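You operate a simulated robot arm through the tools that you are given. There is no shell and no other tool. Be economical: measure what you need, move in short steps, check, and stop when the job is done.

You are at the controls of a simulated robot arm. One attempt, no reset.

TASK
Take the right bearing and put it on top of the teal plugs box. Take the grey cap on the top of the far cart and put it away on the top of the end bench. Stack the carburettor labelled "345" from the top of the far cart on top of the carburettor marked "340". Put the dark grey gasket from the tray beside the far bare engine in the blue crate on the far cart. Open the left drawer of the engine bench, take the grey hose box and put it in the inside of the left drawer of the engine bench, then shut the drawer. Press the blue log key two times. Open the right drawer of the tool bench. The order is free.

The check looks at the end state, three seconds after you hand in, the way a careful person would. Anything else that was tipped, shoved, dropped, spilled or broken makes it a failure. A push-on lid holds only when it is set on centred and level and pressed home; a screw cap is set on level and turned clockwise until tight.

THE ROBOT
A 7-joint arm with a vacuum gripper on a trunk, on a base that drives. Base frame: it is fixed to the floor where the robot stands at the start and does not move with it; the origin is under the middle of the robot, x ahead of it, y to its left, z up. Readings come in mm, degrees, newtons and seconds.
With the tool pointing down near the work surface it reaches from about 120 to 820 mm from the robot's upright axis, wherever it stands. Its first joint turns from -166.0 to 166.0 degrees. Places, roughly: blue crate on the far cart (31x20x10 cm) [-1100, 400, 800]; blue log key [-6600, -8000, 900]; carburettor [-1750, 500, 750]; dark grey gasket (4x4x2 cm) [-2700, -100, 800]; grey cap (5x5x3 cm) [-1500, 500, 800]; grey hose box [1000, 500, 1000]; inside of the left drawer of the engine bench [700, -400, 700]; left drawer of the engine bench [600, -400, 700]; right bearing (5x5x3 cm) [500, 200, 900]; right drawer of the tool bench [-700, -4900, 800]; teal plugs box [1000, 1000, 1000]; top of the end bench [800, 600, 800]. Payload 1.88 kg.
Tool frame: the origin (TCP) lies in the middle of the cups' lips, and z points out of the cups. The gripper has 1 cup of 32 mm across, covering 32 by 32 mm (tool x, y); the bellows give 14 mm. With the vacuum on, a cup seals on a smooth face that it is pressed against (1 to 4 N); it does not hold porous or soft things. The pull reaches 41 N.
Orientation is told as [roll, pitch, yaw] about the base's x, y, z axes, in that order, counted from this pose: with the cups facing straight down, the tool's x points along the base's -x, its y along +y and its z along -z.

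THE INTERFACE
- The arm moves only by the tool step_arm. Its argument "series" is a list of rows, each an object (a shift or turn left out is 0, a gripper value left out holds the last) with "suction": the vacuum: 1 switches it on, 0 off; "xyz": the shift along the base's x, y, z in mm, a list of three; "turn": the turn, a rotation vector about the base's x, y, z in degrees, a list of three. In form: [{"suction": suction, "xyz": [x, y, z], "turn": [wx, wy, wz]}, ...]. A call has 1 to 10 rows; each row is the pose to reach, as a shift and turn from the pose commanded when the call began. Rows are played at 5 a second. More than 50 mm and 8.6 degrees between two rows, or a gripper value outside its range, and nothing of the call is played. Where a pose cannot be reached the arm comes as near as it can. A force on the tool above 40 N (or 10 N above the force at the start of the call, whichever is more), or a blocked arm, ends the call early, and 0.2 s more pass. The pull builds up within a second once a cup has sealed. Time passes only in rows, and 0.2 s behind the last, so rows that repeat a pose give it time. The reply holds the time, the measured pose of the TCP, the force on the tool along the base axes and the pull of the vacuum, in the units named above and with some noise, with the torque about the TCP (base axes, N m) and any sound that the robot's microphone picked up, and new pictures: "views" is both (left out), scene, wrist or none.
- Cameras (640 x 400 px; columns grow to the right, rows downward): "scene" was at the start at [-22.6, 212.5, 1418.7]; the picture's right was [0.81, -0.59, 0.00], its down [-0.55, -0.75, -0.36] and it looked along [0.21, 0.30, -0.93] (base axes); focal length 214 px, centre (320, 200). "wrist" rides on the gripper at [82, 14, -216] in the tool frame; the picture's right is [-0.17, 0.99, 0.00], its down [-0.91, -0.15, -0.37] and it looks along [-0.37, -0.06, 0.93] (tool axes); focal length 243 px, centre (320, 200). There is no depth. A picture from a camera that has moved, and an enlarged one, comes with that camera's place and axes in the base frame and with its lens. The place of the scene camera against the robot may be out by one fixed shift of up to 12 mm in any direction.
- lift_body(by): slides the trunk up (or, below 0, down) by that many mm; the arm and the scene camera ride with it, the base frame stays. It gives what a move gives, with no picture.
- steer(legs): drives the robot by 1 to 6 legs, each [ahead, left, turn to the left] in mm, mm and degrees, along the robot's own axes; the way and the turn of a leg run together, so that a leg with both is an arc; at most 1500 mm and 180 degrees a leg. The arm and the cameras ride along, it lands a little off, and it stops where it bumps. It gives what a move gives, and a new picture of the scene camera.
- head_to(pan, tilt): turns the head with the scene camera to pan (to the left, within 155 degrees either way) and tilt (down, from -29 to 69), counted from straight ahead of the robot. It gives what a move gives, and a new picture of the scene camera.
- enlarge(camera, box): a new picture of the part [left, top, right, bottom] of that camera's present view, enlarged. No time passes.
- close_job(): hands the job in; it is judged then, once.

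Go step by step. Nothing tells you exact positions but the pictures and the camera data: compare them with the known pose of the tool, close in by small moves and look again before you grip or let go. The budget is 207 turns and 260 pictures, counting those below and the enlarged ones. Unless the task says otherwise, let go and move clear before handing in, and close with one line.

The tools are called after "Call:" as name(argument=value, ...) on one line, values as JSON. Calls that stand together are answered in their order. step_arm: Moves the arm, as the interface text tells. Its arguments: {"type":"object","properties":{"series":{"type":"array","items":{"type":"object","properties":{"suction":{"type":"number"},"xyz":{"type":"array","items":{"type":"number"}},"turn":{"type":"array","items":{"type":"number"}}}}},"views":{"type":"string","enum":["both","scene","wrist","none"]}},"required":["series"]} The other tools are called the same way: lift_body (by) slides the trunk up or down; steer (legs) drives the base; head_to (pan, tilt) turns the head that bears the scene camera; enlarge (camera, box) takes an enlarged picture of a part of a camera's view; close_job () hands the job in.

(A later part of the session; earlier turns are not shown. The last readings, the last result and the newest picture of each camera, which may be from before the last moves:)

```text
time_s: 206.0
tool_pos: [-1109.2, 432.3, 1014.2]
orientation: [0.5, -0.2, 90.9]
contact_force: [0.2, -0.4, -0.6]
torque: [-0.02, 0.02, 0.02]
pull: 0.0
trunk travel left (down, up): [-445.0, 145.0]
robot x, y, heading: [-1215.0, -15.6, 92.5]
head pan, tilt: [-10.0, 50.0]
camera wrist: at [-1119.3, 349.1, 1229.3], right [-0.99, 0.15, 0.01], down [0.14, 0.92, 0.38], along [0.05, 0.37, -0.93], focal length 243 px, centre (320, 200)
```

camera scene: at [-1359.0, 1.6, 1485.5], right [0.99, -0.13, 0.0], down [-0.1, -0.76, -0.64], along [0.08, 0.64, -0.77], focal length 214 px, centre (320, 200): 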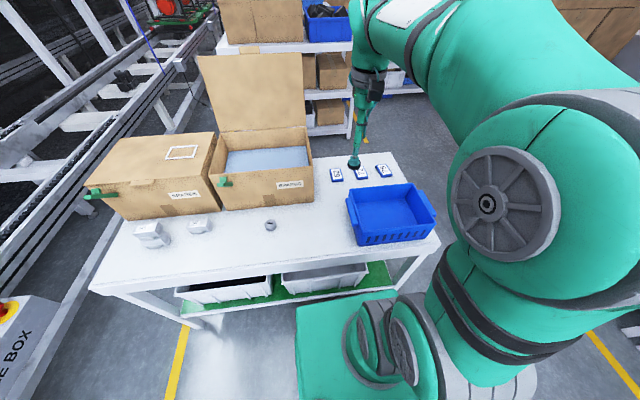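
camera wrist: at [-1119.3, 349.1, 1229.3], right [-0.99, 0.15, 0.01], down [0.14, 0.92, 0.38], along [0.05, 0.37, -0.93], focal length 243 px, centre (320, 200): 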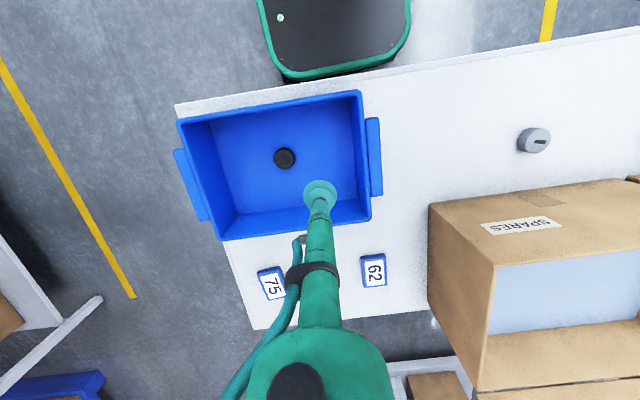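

Gasket is in the crate. Next the grey cap at ~(−1490,460).

Call:
step_arm(series=[{"xyz": [-48, 3, 0]}, {"xyz": [-96, 6, 0]}, {"xyz": [-144, 9, 0]}, {"xyz": [-192, 12, 0]}, {"xyz": [-240, 15, 0]}, {"xyz": [-288, 18, -10]}, {"xyz": [-336, 21, -20]}, {"xyz": [-375, 24, -40]}, {"xyz": [-375, 24, -70]}, {"xyz": [-375, 24, -70]}], views="wrist")

Call:
enlarge(camera="wrist", box=[240, 100, 400, 220])

```text
time_s: 208.2
tool_pos: [-1479.9, 454.9, 945.3]
orientation: [0.4, -0.2, 91.0]
contact_force: [0.0, 0.2, 0.4]
torque: [-0.03, -0.04, -0.01]
pull: 0.1
trunk travel left (down, up): [-445.0, 145.0]
robot x, y, heading: [-1213.0, -6.6, 92.4]
head pan, tilt: [-10.0, 50.0]
camera wrist: at [-1490.8, 371.7, 1161.4], right [-0.99, 0.15, 0.01], down [0.14, 0.92, 0.38], along [0.05, 0.37, -0.93], focal length 243 px, centre (320, 200)
```

wrist: 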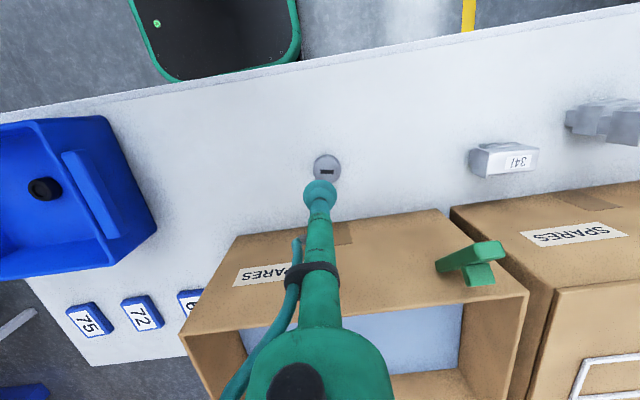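

```text
3.33 times, centred on (320, 160) of wrist
camera zoom: at [-1490.8, 371.7, 1161.4], right [-0.99, 0.15, 0.01], down [0.14, 0.92, 0.38], along [0.05, 0.37, -0.93], focal length 809 px, centre (320, 333)
```

zoom: 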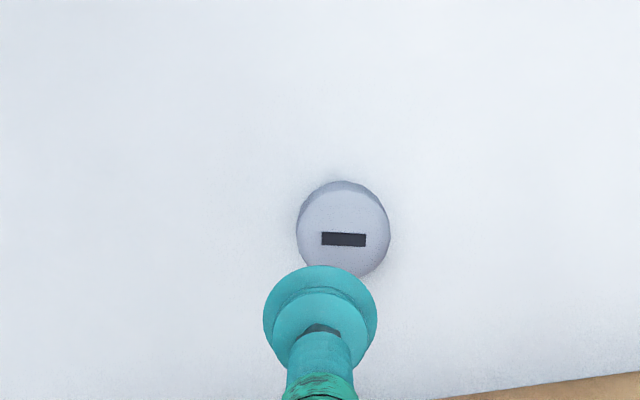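

Call:
step_arm(series=[{"xyz": [-5, 5, -40]}, {"xyz": [-9, 10, -80]}, {"xyz": [-9, 10, -90]}, {"xyz": [-9, 10, -90]}], views="none")

Call:
enlarge(camera="wrist", box=[270, 130, 370, 210])

Call:
enlarge(camera="scene", box=[240, 190, 310, 240])

```text
time_s: 209.2
tool_pos: [-1492.9, 466.3, 855.8]
orientation: [0.4, -0.3, 90.9]
contact_force: [0.8, 1.4, 0.4]
torque: [0.0, -0.02, -0.02]
pull: 0.1
trunk travel left (down, up): [-445.0, 145.0]
robot x, y, heading: [-1213.2, -12.5, 92.3]
head pan, tilt: [-10.0, 50.0]
```

```text
5.00 times, centred on (320, 170) of wrist
camera zoom: at [-1501.0, 383.1, 1071.2], right [-0.99, 0.15, 0.01], down [0.14, 0.92, 0.38], along [0.05, 0.37, -0.93], focal length 1213 px, centre (320, 350)
```

zoom: 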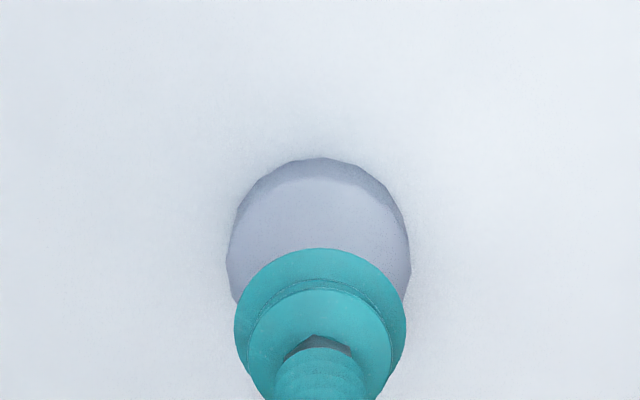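

```text
8.00 times, centred on (275, 215) of scene
camera zoom: at [-1359.1, 1.7, 1485.4], right [0.99, -0.13, 0.0], down [-0.1, -0.76, -0.64], along [0.09, 0.64, -0.77], focal length 1716 px, centre (680, 80)
```

zoom: 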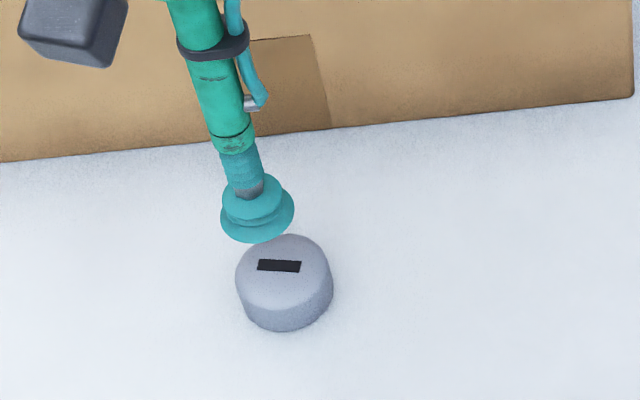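

Nearly centred over the cap (48 mm to go). Descend with suction.

Call:
step_arm(series=[{"suction": 1, "xyz": [1, 0, -30]}, {"xyz": [1, 0, -42]}, {"xyz": [1, 0, -47]}, {"xyz": [1, 0, -50]}, {"xyz": [1, 0, -53]}, {"xyz": [1, 0, -53]}], views="none")

```text
time_s: 210.6
tool_pos: [-1491.2, 464.9, 805.2]
orientation: [0.5, -0.4, 90.9]
contact_force: [-0.7, -4.1, 14.5]
torque: [0.3, 0.01, -0.03]
pull: 40.6
trunk travel left (down, up): [-445.0, 145.0]
robot x, y, heading: [-1211.4, -11.1, 92.3]
head pan, tilt: [-10.0, 50.0]
```

Cap sealed. Lift, back off from the cart, turn to the end bench and drive there.

Call:
step_arm(series=[{"xyz": [0, 0, 8]}, {"xyz": [0, 0, 25]}, {"xyz": [0, -5, 70]}, {"xyz": [0, -20, 115]}, {"xyz": [0, -40, 155]}, {"xyz": [0, -60, 195]}, {"xyz": [0, -75, 235]}, {"xyz": [0, -85, 275]}], views="none")

Call:
steer(legs=[[-150, 0, 0], [0, 0, -92.3], [1210, 60, 0]])

Call:
step_arm(series=[{"xyz": [0, 0, 0]}], views="wrist")

```text
time_s: 212.4
tool_pos: [-1491.8, 382.5, 1079.3]
orientation: [0.2, -0.2, 90.9]
contact_force: [0.6, -0.6, -1.1]
torque: [0.04, -0.03, -0.04]
pull: 40.6
trunk travel left (down, up): [-445.0, 145.0]
robot x, y, heading: [-1210.4, -9.9, 92.2]
head pan, tilt: [-10.0, 50.0]
```

```text
time_s: 223.4
tool_pos: [407.3, 215.4, 1078.9]
orientation: [0.3, -0.3, 0.9]
contact_force: [-0.4, 0.1, -0.9]
torque: [0.03, -0.01, 0.0]
pull: 40.5
trunk travel left (down, up): [-445.0, 145.0]
robot x, y, heading: [16.8, -64.5, 2.2]
head pan, tilt: [-10.0, 50.0]
camera scene: at [28.0, 90.6, 1485.5], right [-0.13, -0.99, 0.0], down [-0.76, 0.1, -0.64], along [0.64, -0.08, -0.77], focal length 214 px, centre (320, 200)
```

scene: 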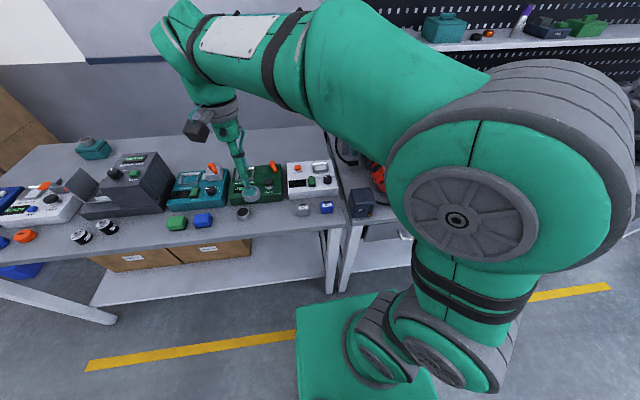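

```text
time_s: 223.8
tool_pos: [407.5, 215.3, 1078.7]
orientation: [0.3, -0.1, 0.9]
contact_force: [-1.4, 0.3, -0.9]
torque: [-0.01, -0.04, 0.0]
pull: 40.5
trunk travel left (down, up): [-445.0, 145.0]
robot x, y, heading: [16.4, -61.9, 2.3]
head pan, tilt: [-10.0, 50.0]
camera wrist: at [326.0, 227.3, 1294.1], right [0.15, 0.99, 0.01], down [0.92, -0.14, 0.38], along [0.37, -0.05, -0.93], focal length 243 px, centre (320, 200)
```

wrist: 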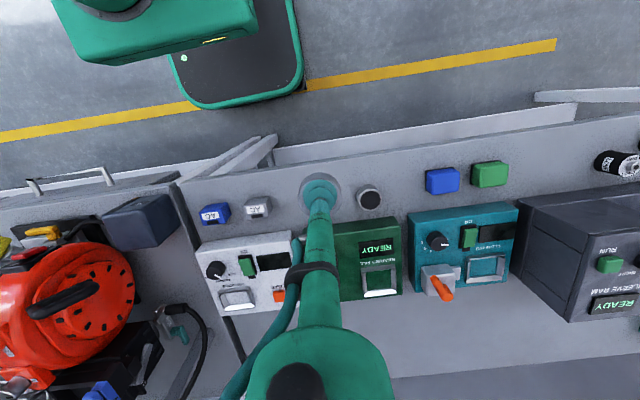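

Place the cap at the free spot (~(484,213)) on the bench front.

Call:
step_arm(series=[{"xyz": [30, -1, -30]}, {"xyz": [60, -2, -65]}, {"xyz": [77, -3, -105]}, {"xyz": [77, -3, -150]}, {"xyz": [77, -3, -185]}, {"xyz": [77, -3, -200]}, {"xyz": [77, -3, -205]}], views="wrist")

```text
time_s: 225.4
tool_pos: [486.0, 214.6, 875.2]
orientation: [0.4, -0.3, 0.9]
contact_force: [-0.2, -1.4, 2.8]
torque: [-0.04, -0.12, 0.0]
pull: 40.6
trunk travel left (down, up): [-445.0, 145.0]
robot x, y, heading: [16.4, -63.8, 2.6]
head pan, tilt: [-10.0, 50.0]
camera wrist: at [404.4, 225.9, 1090.5], right [0.15, 0.99, 0.01], down [0.91, -0.14, 0.38], along [0.37, -0.05, -0.93], focal length 243 px, centre (320, 200)
```

wrist: 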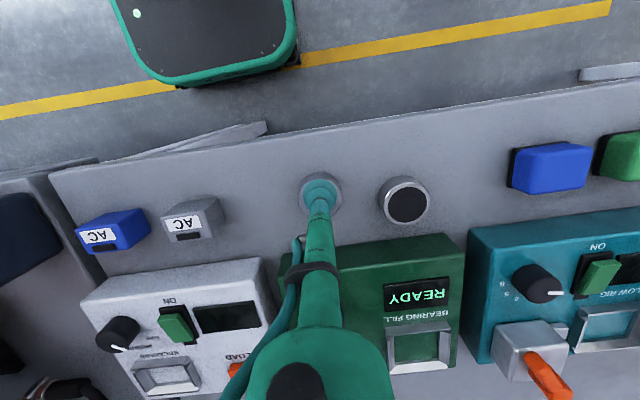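

Call:
step_arm(series=[{"xyz": [0, 0, -2]}, {"xyz": [0, 0, -3]}], views="none")

Call:
enlarge(camera="scene", box=[210, 180, 290, 230])

```text
time_s: 226.0
tool_pos: [486.4, 214.6, 874.2]
orientation: [0.4, -0.4, 1.0]
contact_force: [-0.4, 4.8, 12.4]
torque: [0.09, -0.27, 0.05]
pull: 40.8
trunk travel left (down, up): [-445.0, 145.0]
robot x, y, heading: [14.9, -65.6, 2.3]
head pan, tilt: [-10.0, 50.0]
```

```text
8.00 times, centred on (250, 205) of scene
camera zoom: at [27.3, 90.6, 1485.6], right [-0.13, -0.99, 0.0], down [-0.76, 0.1, -0.64], along [0.64, -0.08, -0.77], focal length 1716 px, centre (880, 160)
```

zoom: 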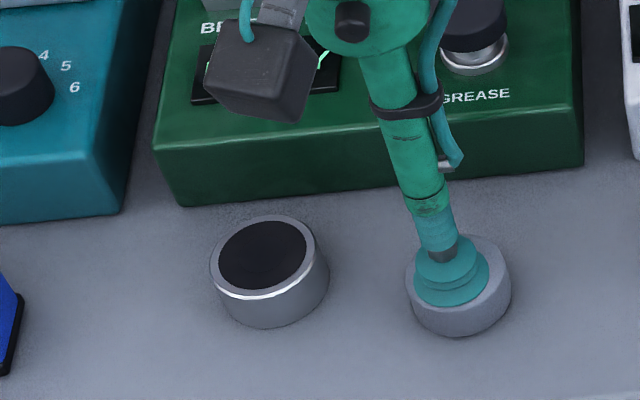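

Cap rests on the bench. Release and rise.

Call:
step_arm(series=[{"suction": 0, "xyz": [0, 0, 2]}, {"xyz": [0, 0, 2]}, {"xyz": [0, 0, 4]}, {"xyz": [0, 0, 15]}, {"xyz": [0, 0, 60]}, {"xyz": [-20, 0, 105]}, {"xyz": [-50, 0, 145]}, {"xyz": [-90, 0, 175]}, {"xyz": [-130, 0, 200]}], views="wrist")

Call:
head_to(pan=-100, tilt=20)

Call:
enlarge(camera="scene", box=[160, 60, 480, 260])

```text
time_s: 228.0
tool_pos: [353.5, 214.1, 1071.4]
orientation: [0.3, -0.2, 0.9]
contact_force: [0.2, 0.1, 0.3]
torque: [0.0, 0.03, -0.01]
pull: 0.1
trunk travel left (down, up): [-445.0, 145.0]
robot x, y, heading: [12.1, -62.6, 2.3]
head pan, tilt: [-10.0, 50.0]
camera wrist: at [272.5, 225.9, 1286.1], right [0.15, 0.99, 0.01], down [0.92, -0.14, 0.38], along [0.37, -0.05, -0.93], focal length 243 px, centre (320, 200)
```

wrist: 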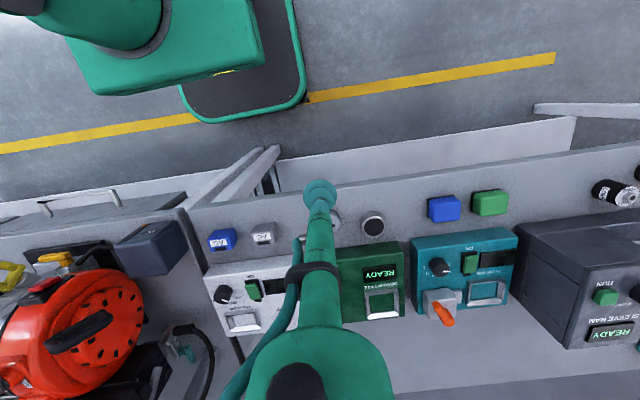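

```text
time_s: 229.7
tool_pos: [355.0, 213.8, 1071.5]
orientation: [0.4, -0.2, 0.9]
contact_force: [0.1, 0.4, 0.3]
torque: [0.01, 0.01, 0.04]
pull: 0.1
trunk travel left (down, up): [-445.0, 145.0]
robot x, y, heading: [16.7, -66.1, 2.2]
head pan, tilt: [-100.0, 20.0]
camera scene: at [-60.4, 8.5, 1531.0], right [-0.99, 0.13, 0.0], down [0.04, 0.34, -0.94], along [-0.12, -0.93, -0.34], focal length 214 px, centre (320, 200)
```

scene: 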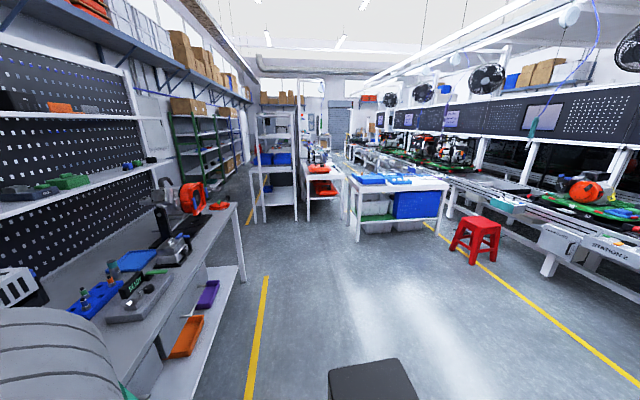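

```text
2.00 times, centred on (320, 160) of scene
camera zoom: at [-60.4, 8.5, 1531.0], right [-0.99, 0.13, 0.0], down [0.04, 0.34, -0.94], along [-0.12, -0.93, -0.34], focal length 429 px, centre (320, 280)
```

zoom: 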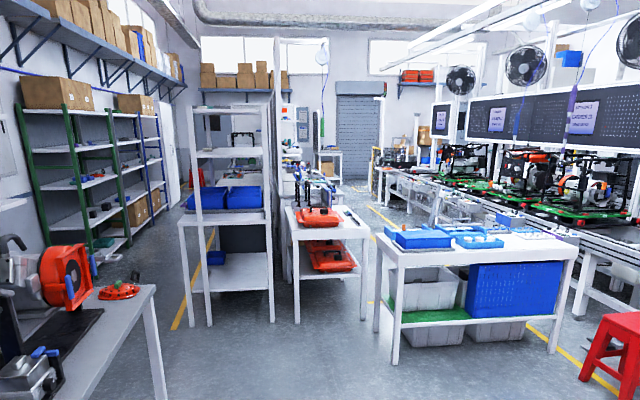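

Cap is on the bench. Next I'll travel toward the tool bench: tuck the arm, turn to −y, and drive down the aisle, looking as I go.

Call:
step_arm(series=[{"xyz": [-10, -45, 10]}, {"xyz": [-15, -90, 20]}, {"xyz": [-15, -135, 30]}, {"xyz": [-15, -180, 40]}, {"xyz": [-15, -215, 50]}], views="scene")

Call:
steer(legs=[[-160, 0, -2], [0, 0, -90], [1400, 0, 0]])

Call:
head_to(pan=0, tilt=15)

```text
time_s: 230.9
tool_pos: [340.9, -0.9, 1124.4]
orientation: [0.4, -0.2, 1.1]
contact_force: [-0.5, -0.5, -0.2]
torque: [-0.03, 0.02, -0.03]
pull: 0.0
trunk travel left (down, up): [-445.0, 145.0]
robot x, y, heading: [16.9, -66.3, 2.4]
head pan, tilt: [-100.0, 20.0]
camera scene: at [-60.5, 8.5, 1531.0], right [-0.99, 0.13, 0.0], down [0.05, 0.34, -0.94], along [-0.12, -0.93, -0.34], focal length 214 px, centre (320, 200)
```

scene: 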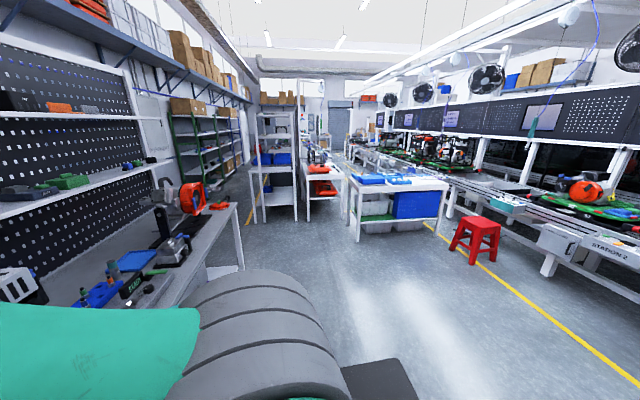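

```text
time_s: 242.7
tool_pos: [-54.4, -1806.9, 1123.8]
orientation: [0.3, -0.2, -90.1]
contact_force: [-0.6, 0.0, 0.9]
torque: [-0.03, 0.0, 0.0]
pull: 0.3
trunk travel left (down, up): [-445.0, 145.0]
robot x, y, heading: [-111.4, -1481.1, -88.6]
head pan, tilt: [-100.0, 20.0]
camera scene: at [-36.9, -1398.6, 1531.0], right [0.15, 0.99, 0.0], down [0.34, -0.05, -0.94], along [-0.93, 0.14, -0.34], focal length 214 px, centre (320, 200)
```

scene: 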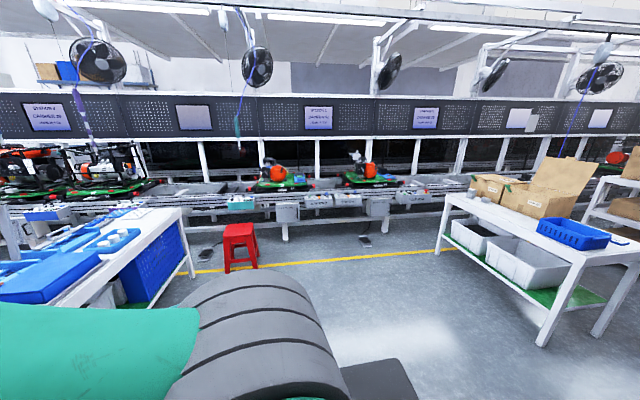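

```text
time_s: 244.5
tool_pos: [-54.0, -1806.5, 1124.5]
orientation: [0.3, -0.2, -90.0]
contact_force: [0.1, 1.3, 0.6]
torque: [-0.04, -0.02, -0.01]
pull: 0.0
trunk travel left (down, up): [-445.0, 145.0]
robot x, y, heading: [-108.8, -1482.2, -88.4]
head pan, tilt: [0.0, 15.0]
camera scene: at [57.5, -1505.8, 1539.2], right [-1.0, -0.03, 0.0], down [-0.01, 0.26, -0.97], along [0.02, -0.97, -0.26], focal length 214 px, centre (320, 200)
```

scene: 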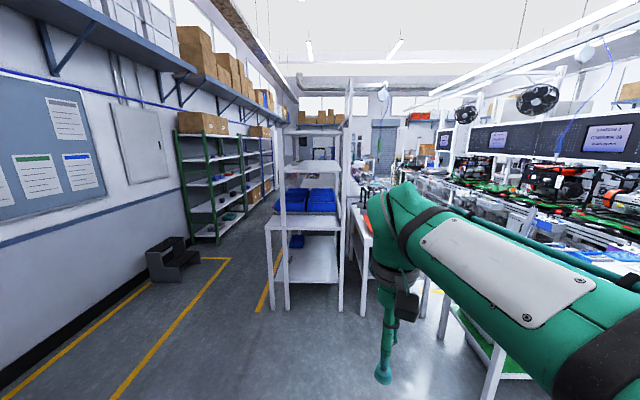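

The white shelf/table group spans x≈−85…630 at y≈−3200; the left aisle (x≈700–1700) is wide. I'll go round through that aisle.

Call:
steer(legs=[[950, 0, -1.6], [0, 1200, 0], [1500, 0, 0], [500, 0, 0]])

Call:
head_to(pan=-80, tilt=20)

Call:
head_to(pan=-30, tilt=15)

```text
time_s: 264.7
tool_pos: [1224.7, -4730.0, 1123.7]
orientation: [0.4, -0.2, -90.4]
contact_force: [-0.8, -1.5, 0.5]
torque: [0.0, 0.02, 0.0]
pull: 0.1
trunk travel left (down, up): [-445.0, 145.0]
robot x, y, heading: [1172.9, -4403.9, -88.8]
head pan, tilt: [0.0, 15.0]
camera scene: at [1339.3, -4430.3, 1539.2], right [-1.0, -0.02, 0.0], down [0.0, 0.26, -0.97], along [0.02, -0.97, -0.26], focal length 214 px, centre (320, 200)
```

scene: 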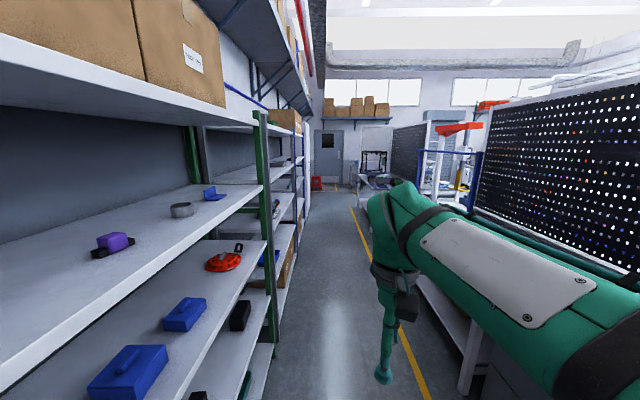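

```text
time_s: 266.2
tool_pos: [1225.2, -4731.2, 1123.6]
orientation: [0.4, -0.2, -90.4]
contact_force: [0.0, -0.4, -0.2]
torque: [-0.01, -0.03, -0.01]
pull: 0.0
trunk travel left (down, up): [-445.0, 145.0]
robot x, y, heading: [1170.5, -4406.5, -88.8]
head pan, tilt: [-80.0, 20.0]
camera scene: at [1246.2, -4354.9, 1531.0], right [-0.19, 0.98, 0.0], down [0.34, 0.07, -0.94], along [-0.92, -0.18, -0.34], focal length 214 px, centre (320, 200)
```

scene: 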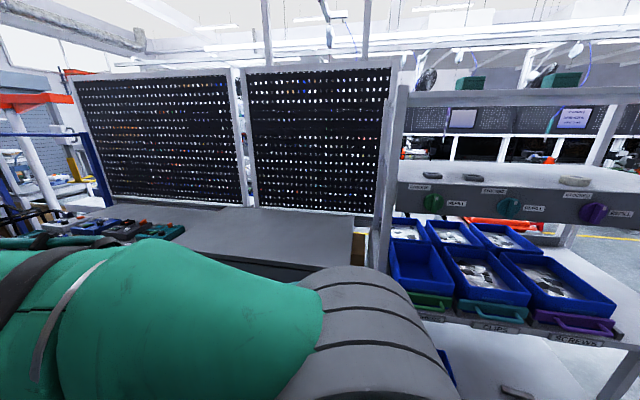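

```text
time_s: 267.4
tool_pos: [1226.9, -4730.8, 1124.5]
orientation: [0.4, -0.2, -90.4]
contact_force: [0.0, 0.0, 0.1]
torque: [0.0, -0.02, -0.01]
pull: 0.1
trunk travel left (down, up): [-445.0, 145.0]
robot x, y, heading: [1168.0, -4404.4, -88.8]
head pan, tilt: [-30.0, 15.0]
camera scene: at [1292.4, -4418.7, 1539.2], right [-0.87, 0.48, 0.0], down [0.13, 0.23, -0.97], along [-0.47, -0.84, -0.26], focal length 214 px, centre (320, 200)
```

scene: 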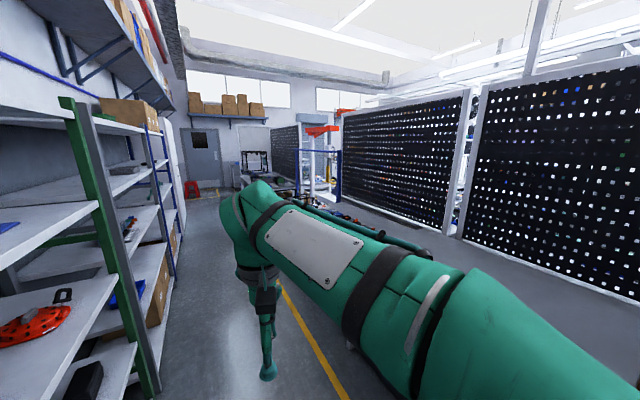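

The tool bench's drawers (x≈−700) are on the far side of this pegboard; the route goes down this aisle and round its end. Continue.

Call:
steer(legs=[[1400, -60, -1.2], [900, 0, 0]])

Call:
head_to(pan=-45, tilt=15)

Call:
head_to(pan=-100, tilt=15)

```text
time_s: 278.6
tool_pos: [1115.0, -6998.5, 1123.3]
orientation: [0.5, -0.2, -93.3]
contact_force: [-0.2, 0.3, -0.5]
torque: [-0.02, -0.01, -0.03]
pull: 0.0
trunk travel left (down, up): [-445.0, 145.0]
robot x, y, heading: [1075.6, -6668.0, -91.6]
head pan, tilt: [-30.0, 15.0]
camera scene: at [1197.2, -6690.6, 1539.2], right [-0.85, 0.53, 0.0], down [0.14, 0.22, -0.97], along [-0.51, -0.82, -0.26], focal length 214 px, centre (320, 200)
```

scene: 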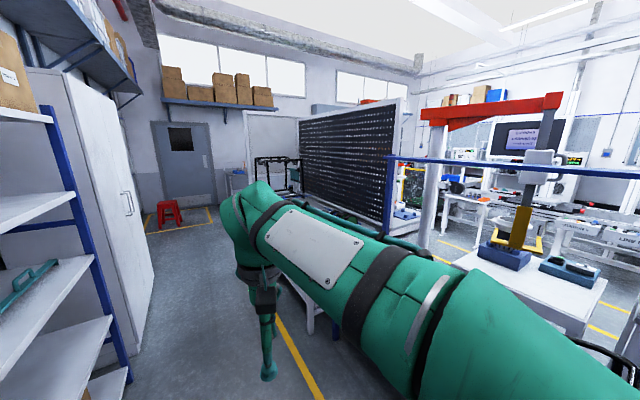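

```text
time_s: 279.4
tool_pos: [1115.0, -6999.7, 1124.1]
orientation: [0.4, -0.2, -93.4]
contact_force: [0.1, -0.1, -0.7]
torque: [0.03, 0.01, 0.0]
pull: 0.1
trunk travel left (down, up): [-445.0, 145.0]
robot x, y, heading: [1074.8, -6667.2, -91.8]
head pan, tilt: [-45.0, 15.0]
camera scene: at [1178.4, -6675.3, 1539.2], right [-0.68, 0.73, 0.0], down [0.19, 0.18, -0.97], along [-0.7, -0.66, -0.26], focal length 214 px, centre (320, 200)
```

scene: 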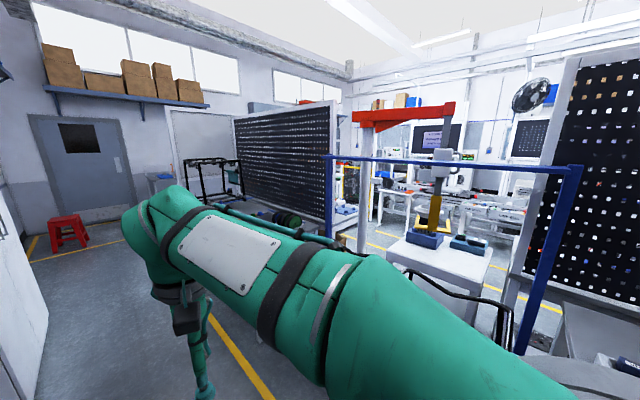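

```text
time_s: 280.6
tool_pos: [1114.4, -6999.1, 1123.6]
orientation: [0.4, -0.3, -93.2]
contact_force: [0.0, 0.0, 0.3]
torque: [0.0, 0.02, -0.02]
pull: 0.1
trunk travel left (down, up): [-445.0, 145.0]
robot x, y, heading: [1075.0, -6673.6, -91.7]
head pan, tilt: [-100.0, 15.0]
camera scene: at [1155.0, -6592.2, 1539.2], right [0.2, 0.98, 0.0], down [0.25, -0.05, -0.97], along [-0.95, 0.2, -0.26], focal length 214 px, centre (320, 200)
```

scene: 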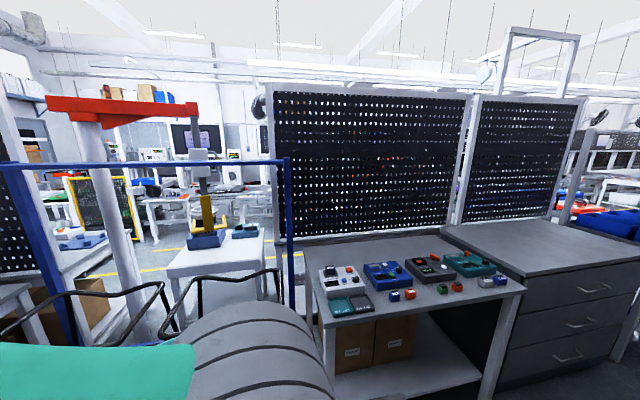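

Call:
steer(legs=[[1300, 0, 1.7]])

Call:
head_to(pan=-75, tilt=20)

Call:
head_to(pan=-120, tilt=20)

```text
time_s: 287.1
tool_pos: [1108.3, -8297.3, 1123.9]
orientation: [0.3, -0.3, -91.3]
contact_force: [0.1, -1.0, -0.1]
torque: [0.02, -0.01, -0.03]
pull: 0.1
trunk travel left (down, up): [-445.0, 145.0]
robot x, y, heading: [1062.0, -7972.8, -89.8]
head pan, tilt: [-100.0, 15.0]
camera scene: at [1134.0, -7889.6, 1539.2], right [0.17, 0.99, 0.0], down [0.26, -0.04, -0.97], along [-0.95, 0.16, -0.26], focal length 214 px, centre (320, 200)
```

scene: 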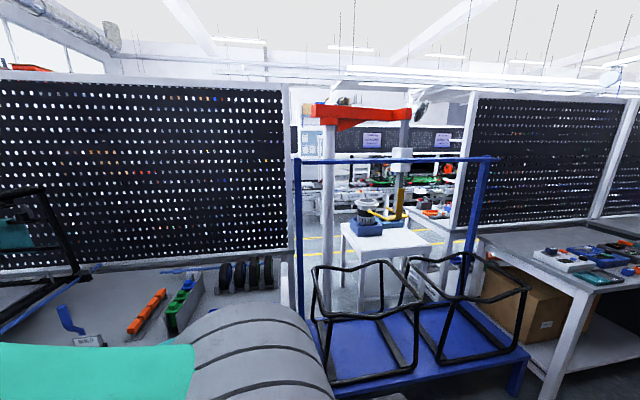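

```text
time_s: 288.0
tool_pos: [1107.4, -8297.8, 1124.0]
orientation: [0.4, -0.2, -91.3]
contact_force: [0.0, 0.4, -0.7]
torque: [-0.01, 0.01, 0.0]
pull: 0.1
trunk travel left (down, up): [-445.0, 145.0]
robot x, y, heading: [1055.8, -7966.8, -89.7]
head pan, tilt: [-75.0, 20.0]
camera scene: at [1136.1, -7929.9, 1531.1], right [-0.26, 0.97, 0.0], down [0.33, 0.09, -0.94], along [-0.91, -0.25, -0.34], focal length 214 px, centre (320, 200)
```

scene: 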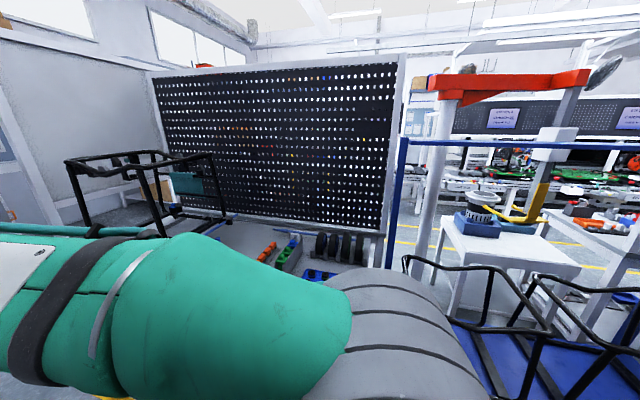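

```text
time_s: 289.1
tool_pos: [1108.3, -8297.9, 1124.1]
orientation: [0.4, -0.1, -91.3]
contact_force: [-0.5, 0.0, -0.4]
torque: [0.02, -0.01, 0.02]
pull: 0.0
trunk travel left (down, up): [-445.0, 145.0]
robot x, y, heading: [1062.1, -7967.5, -89.9]
head pan, tilt: [-120.0, 20.0]
camera scene: at [1145.2, -7859.4, 1531.0], right [0.5, 0.87, 0.0], down [0.3, -0.17, -0.94], along [-0.82, 0.47, -0.34], focal length 214 px, centre (320, 200)
```

scene: 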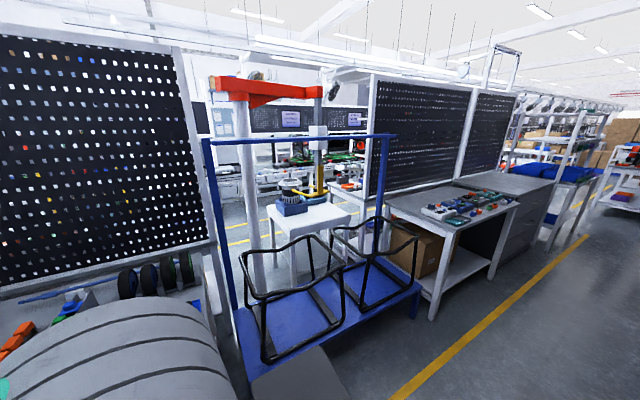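

Call:
steer(legs=[[1400, 0, 0], [600, 0, 0]])

Call:
head_to(pan=-90, tilt=20)

```text
time_s: 298.7
tool_pos: [1045.3, -10212.6, 1123.9]
orientation: [0.4, -0.2, -93.6]
contact_force: [0.1, 0.3, 0.1]
torque: [0.01, 0.03, 0.0]
pull: 0.0
trunk travel left (down, up): [-445.0, 145.0]
robot x, y, heading: [1006.7, -9883.1, -92.0]
head pan, tilt: [-120.0, 20.0]
camera scene: at [1100.7, -9775.4, 1531.0], right [0.53, 0.85, 0.0], down [0.29, -0.18, -0.94], along [-0.8, 0.5, -0.34], focal length 214 px, centre (320, 200)
```

scene: 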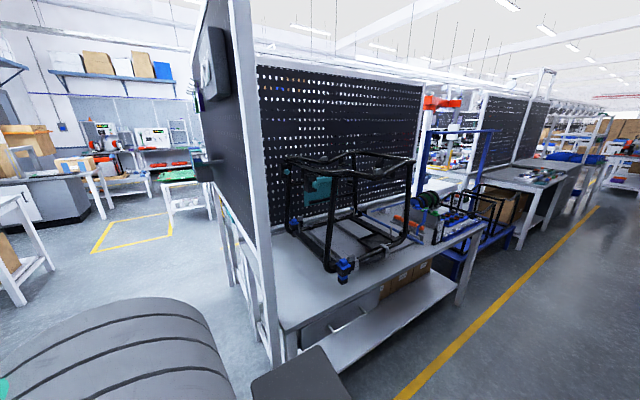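

```text
time_s: 299.7
tool_pos: [1046.2, -10212.1, 1124.0]
orientation: [0.4, -0.2, -93.7]
contact_force: [0.2, 0.0, 0.4]
torque: [0.02, 0.01, 0.0]
pull: 0.1
trunk travel left (down, up): [-445.0, 145.0]
robot x, y, heading: [1011.4, -9886.1, -91.9]
head pan, tilt: [-90.0, 20.0]
camera scene: at [1086.6, -9821.5, 1531.0], right [0.04, 1.0, 0.0], down [0.34, -0.01, -0.94], along [-0.94, 0.03, -0.34], focal length 214 px, centre (320, 200)
```

scene: 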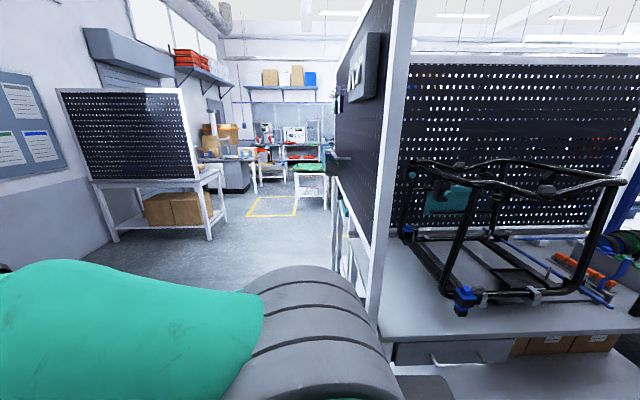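

There's a passage west past the pegboard end (y≈−9430…−11250). I'll go through it.

Call:
steer(legs=[[420, 0, 2], [0, 0, -90], [1500, 0, 0], [900, 0, 0]])

Call:
head_to(pan=0, tilt=15)

Call:
head_to(pan=-50, tilt=15)

Call:
head_to(pan=45, tilt=15)

```text
time_s: 317.7
tool_pos: [-1767.5, -10197.4, 1123.8]
orientation: [0.4, -0.2, 175.5]
contact_force: [0.1, 0.0, -0.2]
torque: [0.01, -0.01, 0.01]
pull: 0.0
trunk travel left (down, up): [-445.0, 145.0]
robot x, y, heading: [-1440.9, -10163.4, 176.9]
head pan, tilt: [-90.0, 20.0]
camera scene: at [-1376.6, -10236.8, 1531.0], right [1.0, -0.05, 0.0], down [-0.02, -0.34, -0.94], along [0.05, 0.94, -0.34], focal length 214 px, centre (320, 200)
```

scene: 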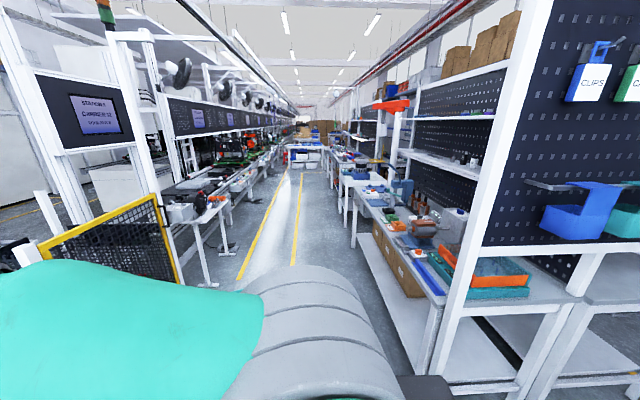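

```text
time_s: 319.4
tool_pos: [-1768.3, -10198.3, 1124.7]
orientation: [0.4, -0.1, 175.5]
contact_force: [0.0, 0.0, 0.7]
torque: [0.04, 0.01, -0.02]
pull: 0.1
trunk travel left (down, up): [-445.0, 145.0]
robot x, y, heading: [-1435.0, -10166.9, 177.0]
head pan, tilt: [0.0, 15.0]
camera scene: at [-1474.8, -10324.8, 1539.2], right [0.05, 1.0, 0.0], down [0.26, -0.01, -0.97], along [-0.96, 0.05, -0.26], focal length 214 px, centre (320, 200)
```

scene: 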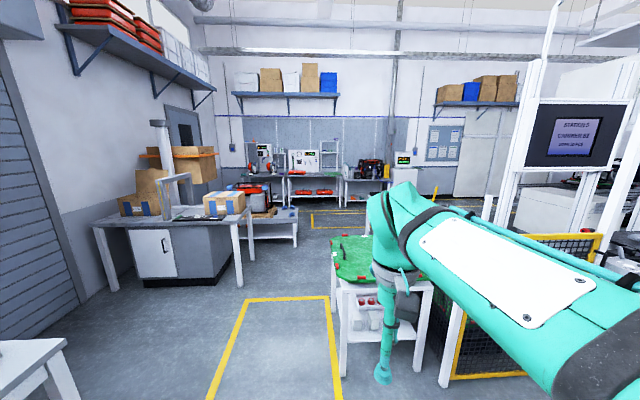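

```text
time_s: 320.5
tool_pos: [-1768.2, -10197.1, 1123.8]
orientation: [0.4, -0.1, 175.5]
contact_force: [-0.5, -0.2, 0.0]
torque: [0.0, -0.02, 0.02]
pull: 0.1
trunk travel left (down, up): [-445.0, 145.0]
robot x, y, heading: [-1437.9, -10164.3, 177.3]
head pan, tilt: [-50.0, 15.0]
camera scene: at [-1437.8, -10255.2, 1539.2], right [0.8, 0.6, 0.0], down [0.16, -0.21, -0.97], along [-0.58, 0.77, -0.26], focal length 214 px, centre (320, 200)
```

scene: 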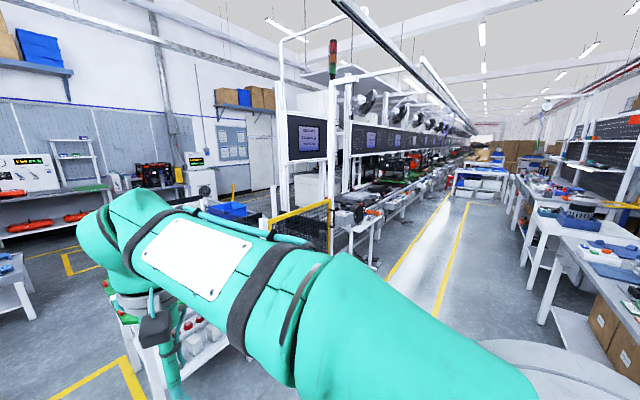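

```text
time_s: 322.2
tool_pos: [-1767.8, -10197.0, 1123.7]
orientation: [0.3, -0.2, 175.5]
contact_force: [-0.1, -0.9, -0.2]
torque: [0.02, 0.0, 0.0]
pull: 0.2
trunk travel left (down, up): [-445.0, 145.0]
robot x, y, heading: [-1436.2, -10166.3, 177.0]
head pan, tilt: [45.0, 15.0]
camera scene: at [-1451.0, -10392.2, 1539.2], right [-0.67, 0.74, 0.0], down [0.19, 0.17, -0.97], along [-0.72, -0.65, -0.26], focal length 214 px, centre (320, 200)
```

scene: 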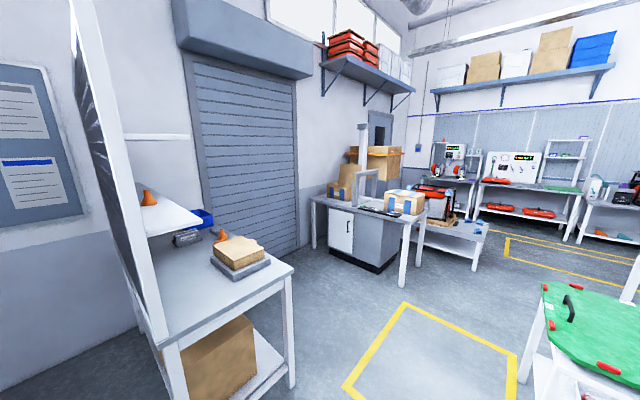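

Aisle along the line is visible, and the log station seems to be at the far wall (tester at ~(−6600,−8050)). Zoom on it.

Call:
head_to(pan=-15, tilt=12)

Call:
enlarge(camera="scene", box=[240, 120, 360, 220])

```text
time_s: 323.5
tool_pos: [-1767.1, -10198.0, 1122.8]
orientation: [0.4, -0.2, 175.4]
contact_force: [-0.1, -0.4, 0.5]
torque: [-0.01, 0.02, -0.01]
pull: 0.2
trunk travel left (down, up): [-445.0, 145.0]
robot x, y, heading: [-1433.1, -10167.1, 177.1]
head pan, tilt: [-15.0, 12.0]
camera scene: at [-1470.2, -10301.0, 1544.1], right [0.31, 0.95, 0.0], down [0.2, -0.06, -0.98], along [-0.93, 0.3, -0.21], focal length 214 px, centre (320, 200)
```

scene: 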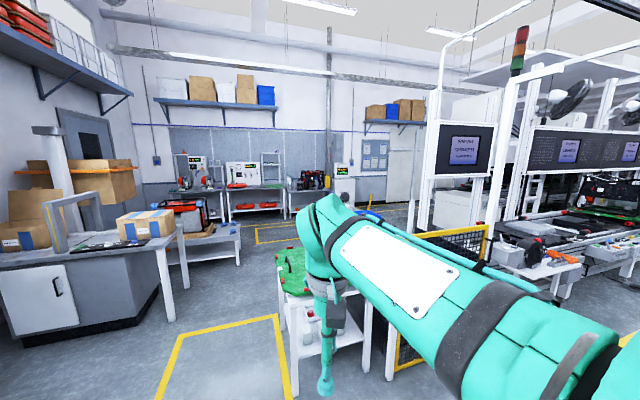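

```text
4.00 times, centred on (300, 170) of scene
camera zoom: at [-1470.2, -10301.0, 1544.1], right [0.31, 0.95, 0.0], down [0.2, -0.06, -0.98], along [-0.93, 0.3, -0.21], focal length 858 px, centre (400, 320)
```

zoom: 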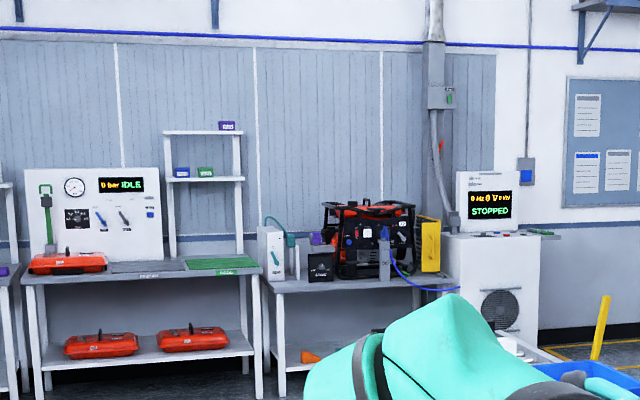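

The target is the cabinet with the "STOPPED" display at ~(−6600,−8070). I'll drive between the carrier table and the left bench first.

Call:
steer(legs=[[0, 380, 3], [1500, 0, 0], [550, 0, 0]])

Call:
head_to(pan=-35, tilt=20)

```text
time_s: 336.1
tool_pos: [-3890.9, -10677.9, 1123.9]
orientation: [0.4, -0.2, -179.5]
contact_force: [0.3, -0.8, 0.5]
torque: [-0.02, -0.03, 0.02]
pull: 0.1
trunk travel left (down, up): [-445.0, 145.0]
robot x, y, heading: [-3567.3, -10616.0, -178.1]
head pan, tilt: [-15.0, 12.0]
camera scene: at [-3585.3, -10754.8, 1544.1], right [0.23, 0.97, 0.0], down [0.2, -0.05, -0.98], along [-0.95, 0.22, -0.21], focal length 214 px, centre (320, 200)
```

scene: 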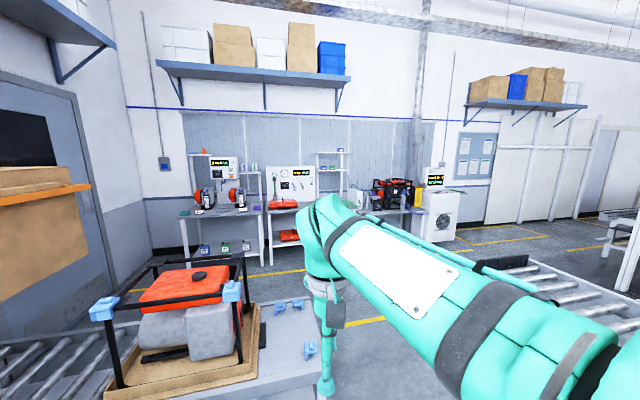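

```text
time_s: 337.0
tool_pos: [-3891.8, -10678.0, 1124.1]
orientation: [0.4, -0.2, -179.5]
contact_force: [0.0, 0.6, -0.2]
torque: [0.0, 0.01, -0.02]
pull: 0.0
trunk travel left (down, up): [-445.0, 145.0]
robot x, y, heading: [-3562.5, -10620.9, -178.1]
head pan, tilt: [-35.0, 20.0]
camera scene: at [-3572.6, -10725.2, 1531.1], right [0.54, 0.84, 0.0], down [0.29, -0.19, -0.94], along [-0.79, 0.51, -0.34], focal length 214 px, centre (320, 200)
```

scene: 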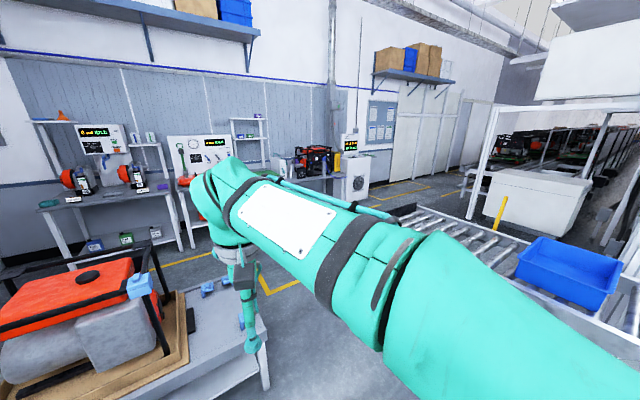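

A generator table lies ahead and a roller conveyor to the right; I'll go west along y≈−10000, then north in front of the wall benches.

Call:
steer(legs=[[0, -620, -2], [1500, 0, 0], [280, 0, 0]])

Call:
head_to(pan=-60, tilt=20)

```text
time_s: 349.1
tool_pos: [-5676.7, -10031.1, 1123.9]
orientation: [0.4, -0.2, 179.0]
contact_force: [0.9, -0.5, 0.5]
torque: [-0.03, 0.01, 0.01]
pull: 0.0
trunk travel left (down, up): [-445.0, 145.0]
robot x, y, heading: [-5350.2, -9978.6, -179.6]
head pan, tilt: [-35.0, 20.0]
camera scene: at [-5359.7, -10086.6, 1531.0], right [0.57, 0.82, 0.0], down [0.28, -0.19, -0.94], along [-0.77, 0.53, -0.34], focal length 214 px, centre (320, 200)
```

scene: 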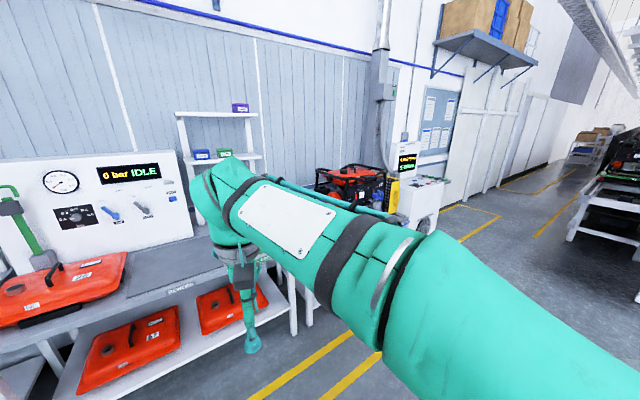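

```text
time_s: 349.9
tool_pos: [-5677.2, -10029.9, 1123.1]
orientation: [0.4, -0.2, 179.0]
contact_force: [-0.2, 0.8, -0.2]
torque: [0.01, -0.01, -0.02]
pull: 0.2
trunk travel left (down, up): [-445.0, 145.0]
robot x, y, heading: [-5351.0, -9978.9, -179.6]
head pan, tilt: [-60.0, 20.0]
camera scene: at [-5330.3, -10059.1, 1531.0], right [0.86, 0.51, 0.0], down [0.17, -0.29, -0.94], along [-0.48, 0.81, -0.34], focal length 214 px, centre (320, 200)
```

scene: 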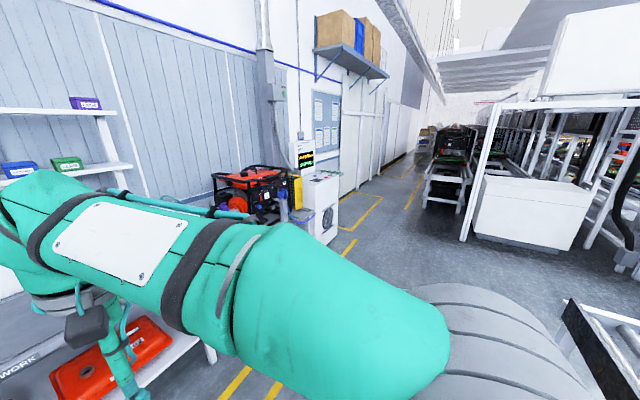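

Call:
steer(legs=[[0, -1400, -0.4], [0, -450, 0]])

Call:
head_to(pan=0, tilt=25)

Call:
step_arm(series=[{"xyz": [0, 0, 0]}], views="wrist")

```text
time_s: 359.2
tool_pos: [-5663.7, -8179.8, 1124.0]
orientation: [0.4, -0.2, 177.6]
contact_force: [0.1, -0.7, -0.2]
torque: [-0.02, 0.03, 0.01]
pull: 0.0
trunk travel left (down, up): [-445.0, 145.0]
robot x, y, heading: [-5334.8, -8137.9, 179.4]
head pan, tilt: [-60.0, 20.0]
camera scene: at [-5319.3, -8216.6, 1531.0], right [0.87, 0.49, 0.0], down [0.17, -0.3, -0.94], along [-0.46, 0.82, -0.34], focal length 214 px, centre (320, 200)
```

scene: 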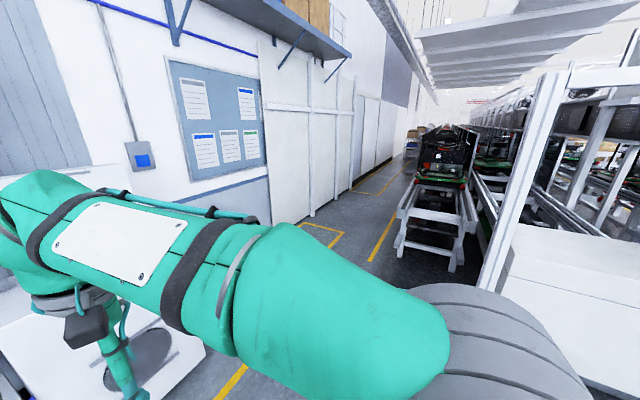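

```text
time_s: 360.5
tool_pos: [-5665.6, -8179.3, 1122.9]
orientation: [0.4, -0.2, 177.8]
contact_force: [-1.0, -1.2, 0.3]
torque: [0.0, 0.01, -0.01]
pull: 0.1
trunk travel left (down, up): [-445.0, 145.0]
robot x, y, heading: [-5336.5, -8137.2, 179.1]
head pan, tilt: [0.0, 25.0]
camera scene: at [-5366.1, -8296.4, 1523.0], right [0.02, 1.0, 0.0], down [0.42, -0.01, -0.91], along [-0.91, 0.01, -0.42], focal length 214 px, centre (320, 200)
```

scene: 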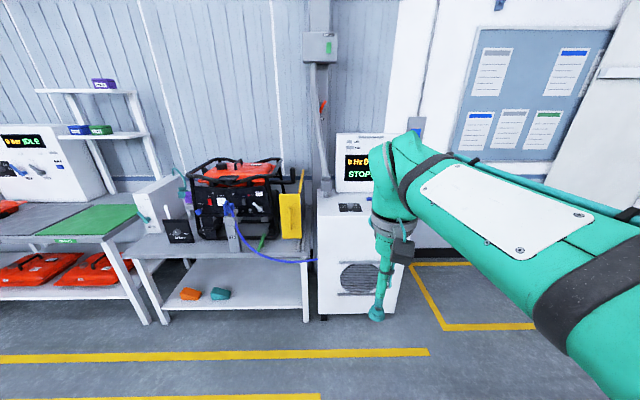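

```text
time_s: 360.9
tool_pos: [-5665.1, -8178.5, 1123.8]
orientation: [0.4, -0.2, 177.7]
contact_force: [0.5, -0.6, -0.3]
torque: [-0.03, 0.01, 0.0]
pull: 0.0
trunk travel left (down, up): [-445.0, 145.0]
robot x, y, heading: [-5339.4, -8137.9, 179.1]
head pan, tilt: [0.0, 25.0]
camera wrist: at [-5581.6, -8195.6, 1338.7], right [-0.21, -0.98, 0.01], down [-0.91, 0.19, 0.38], along [-0.37, 0.07, -0.93], focal length 243 px, centre (320, 200)
```

wrist: 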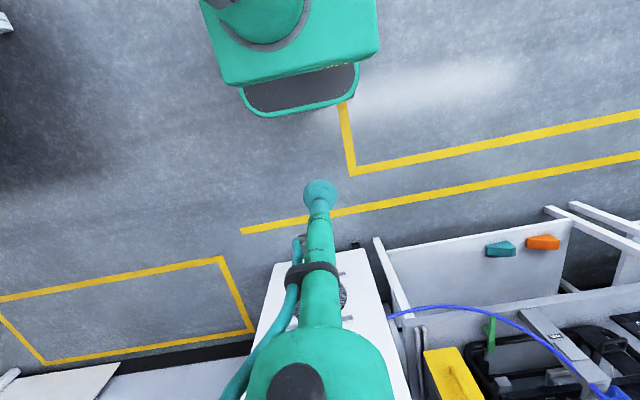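

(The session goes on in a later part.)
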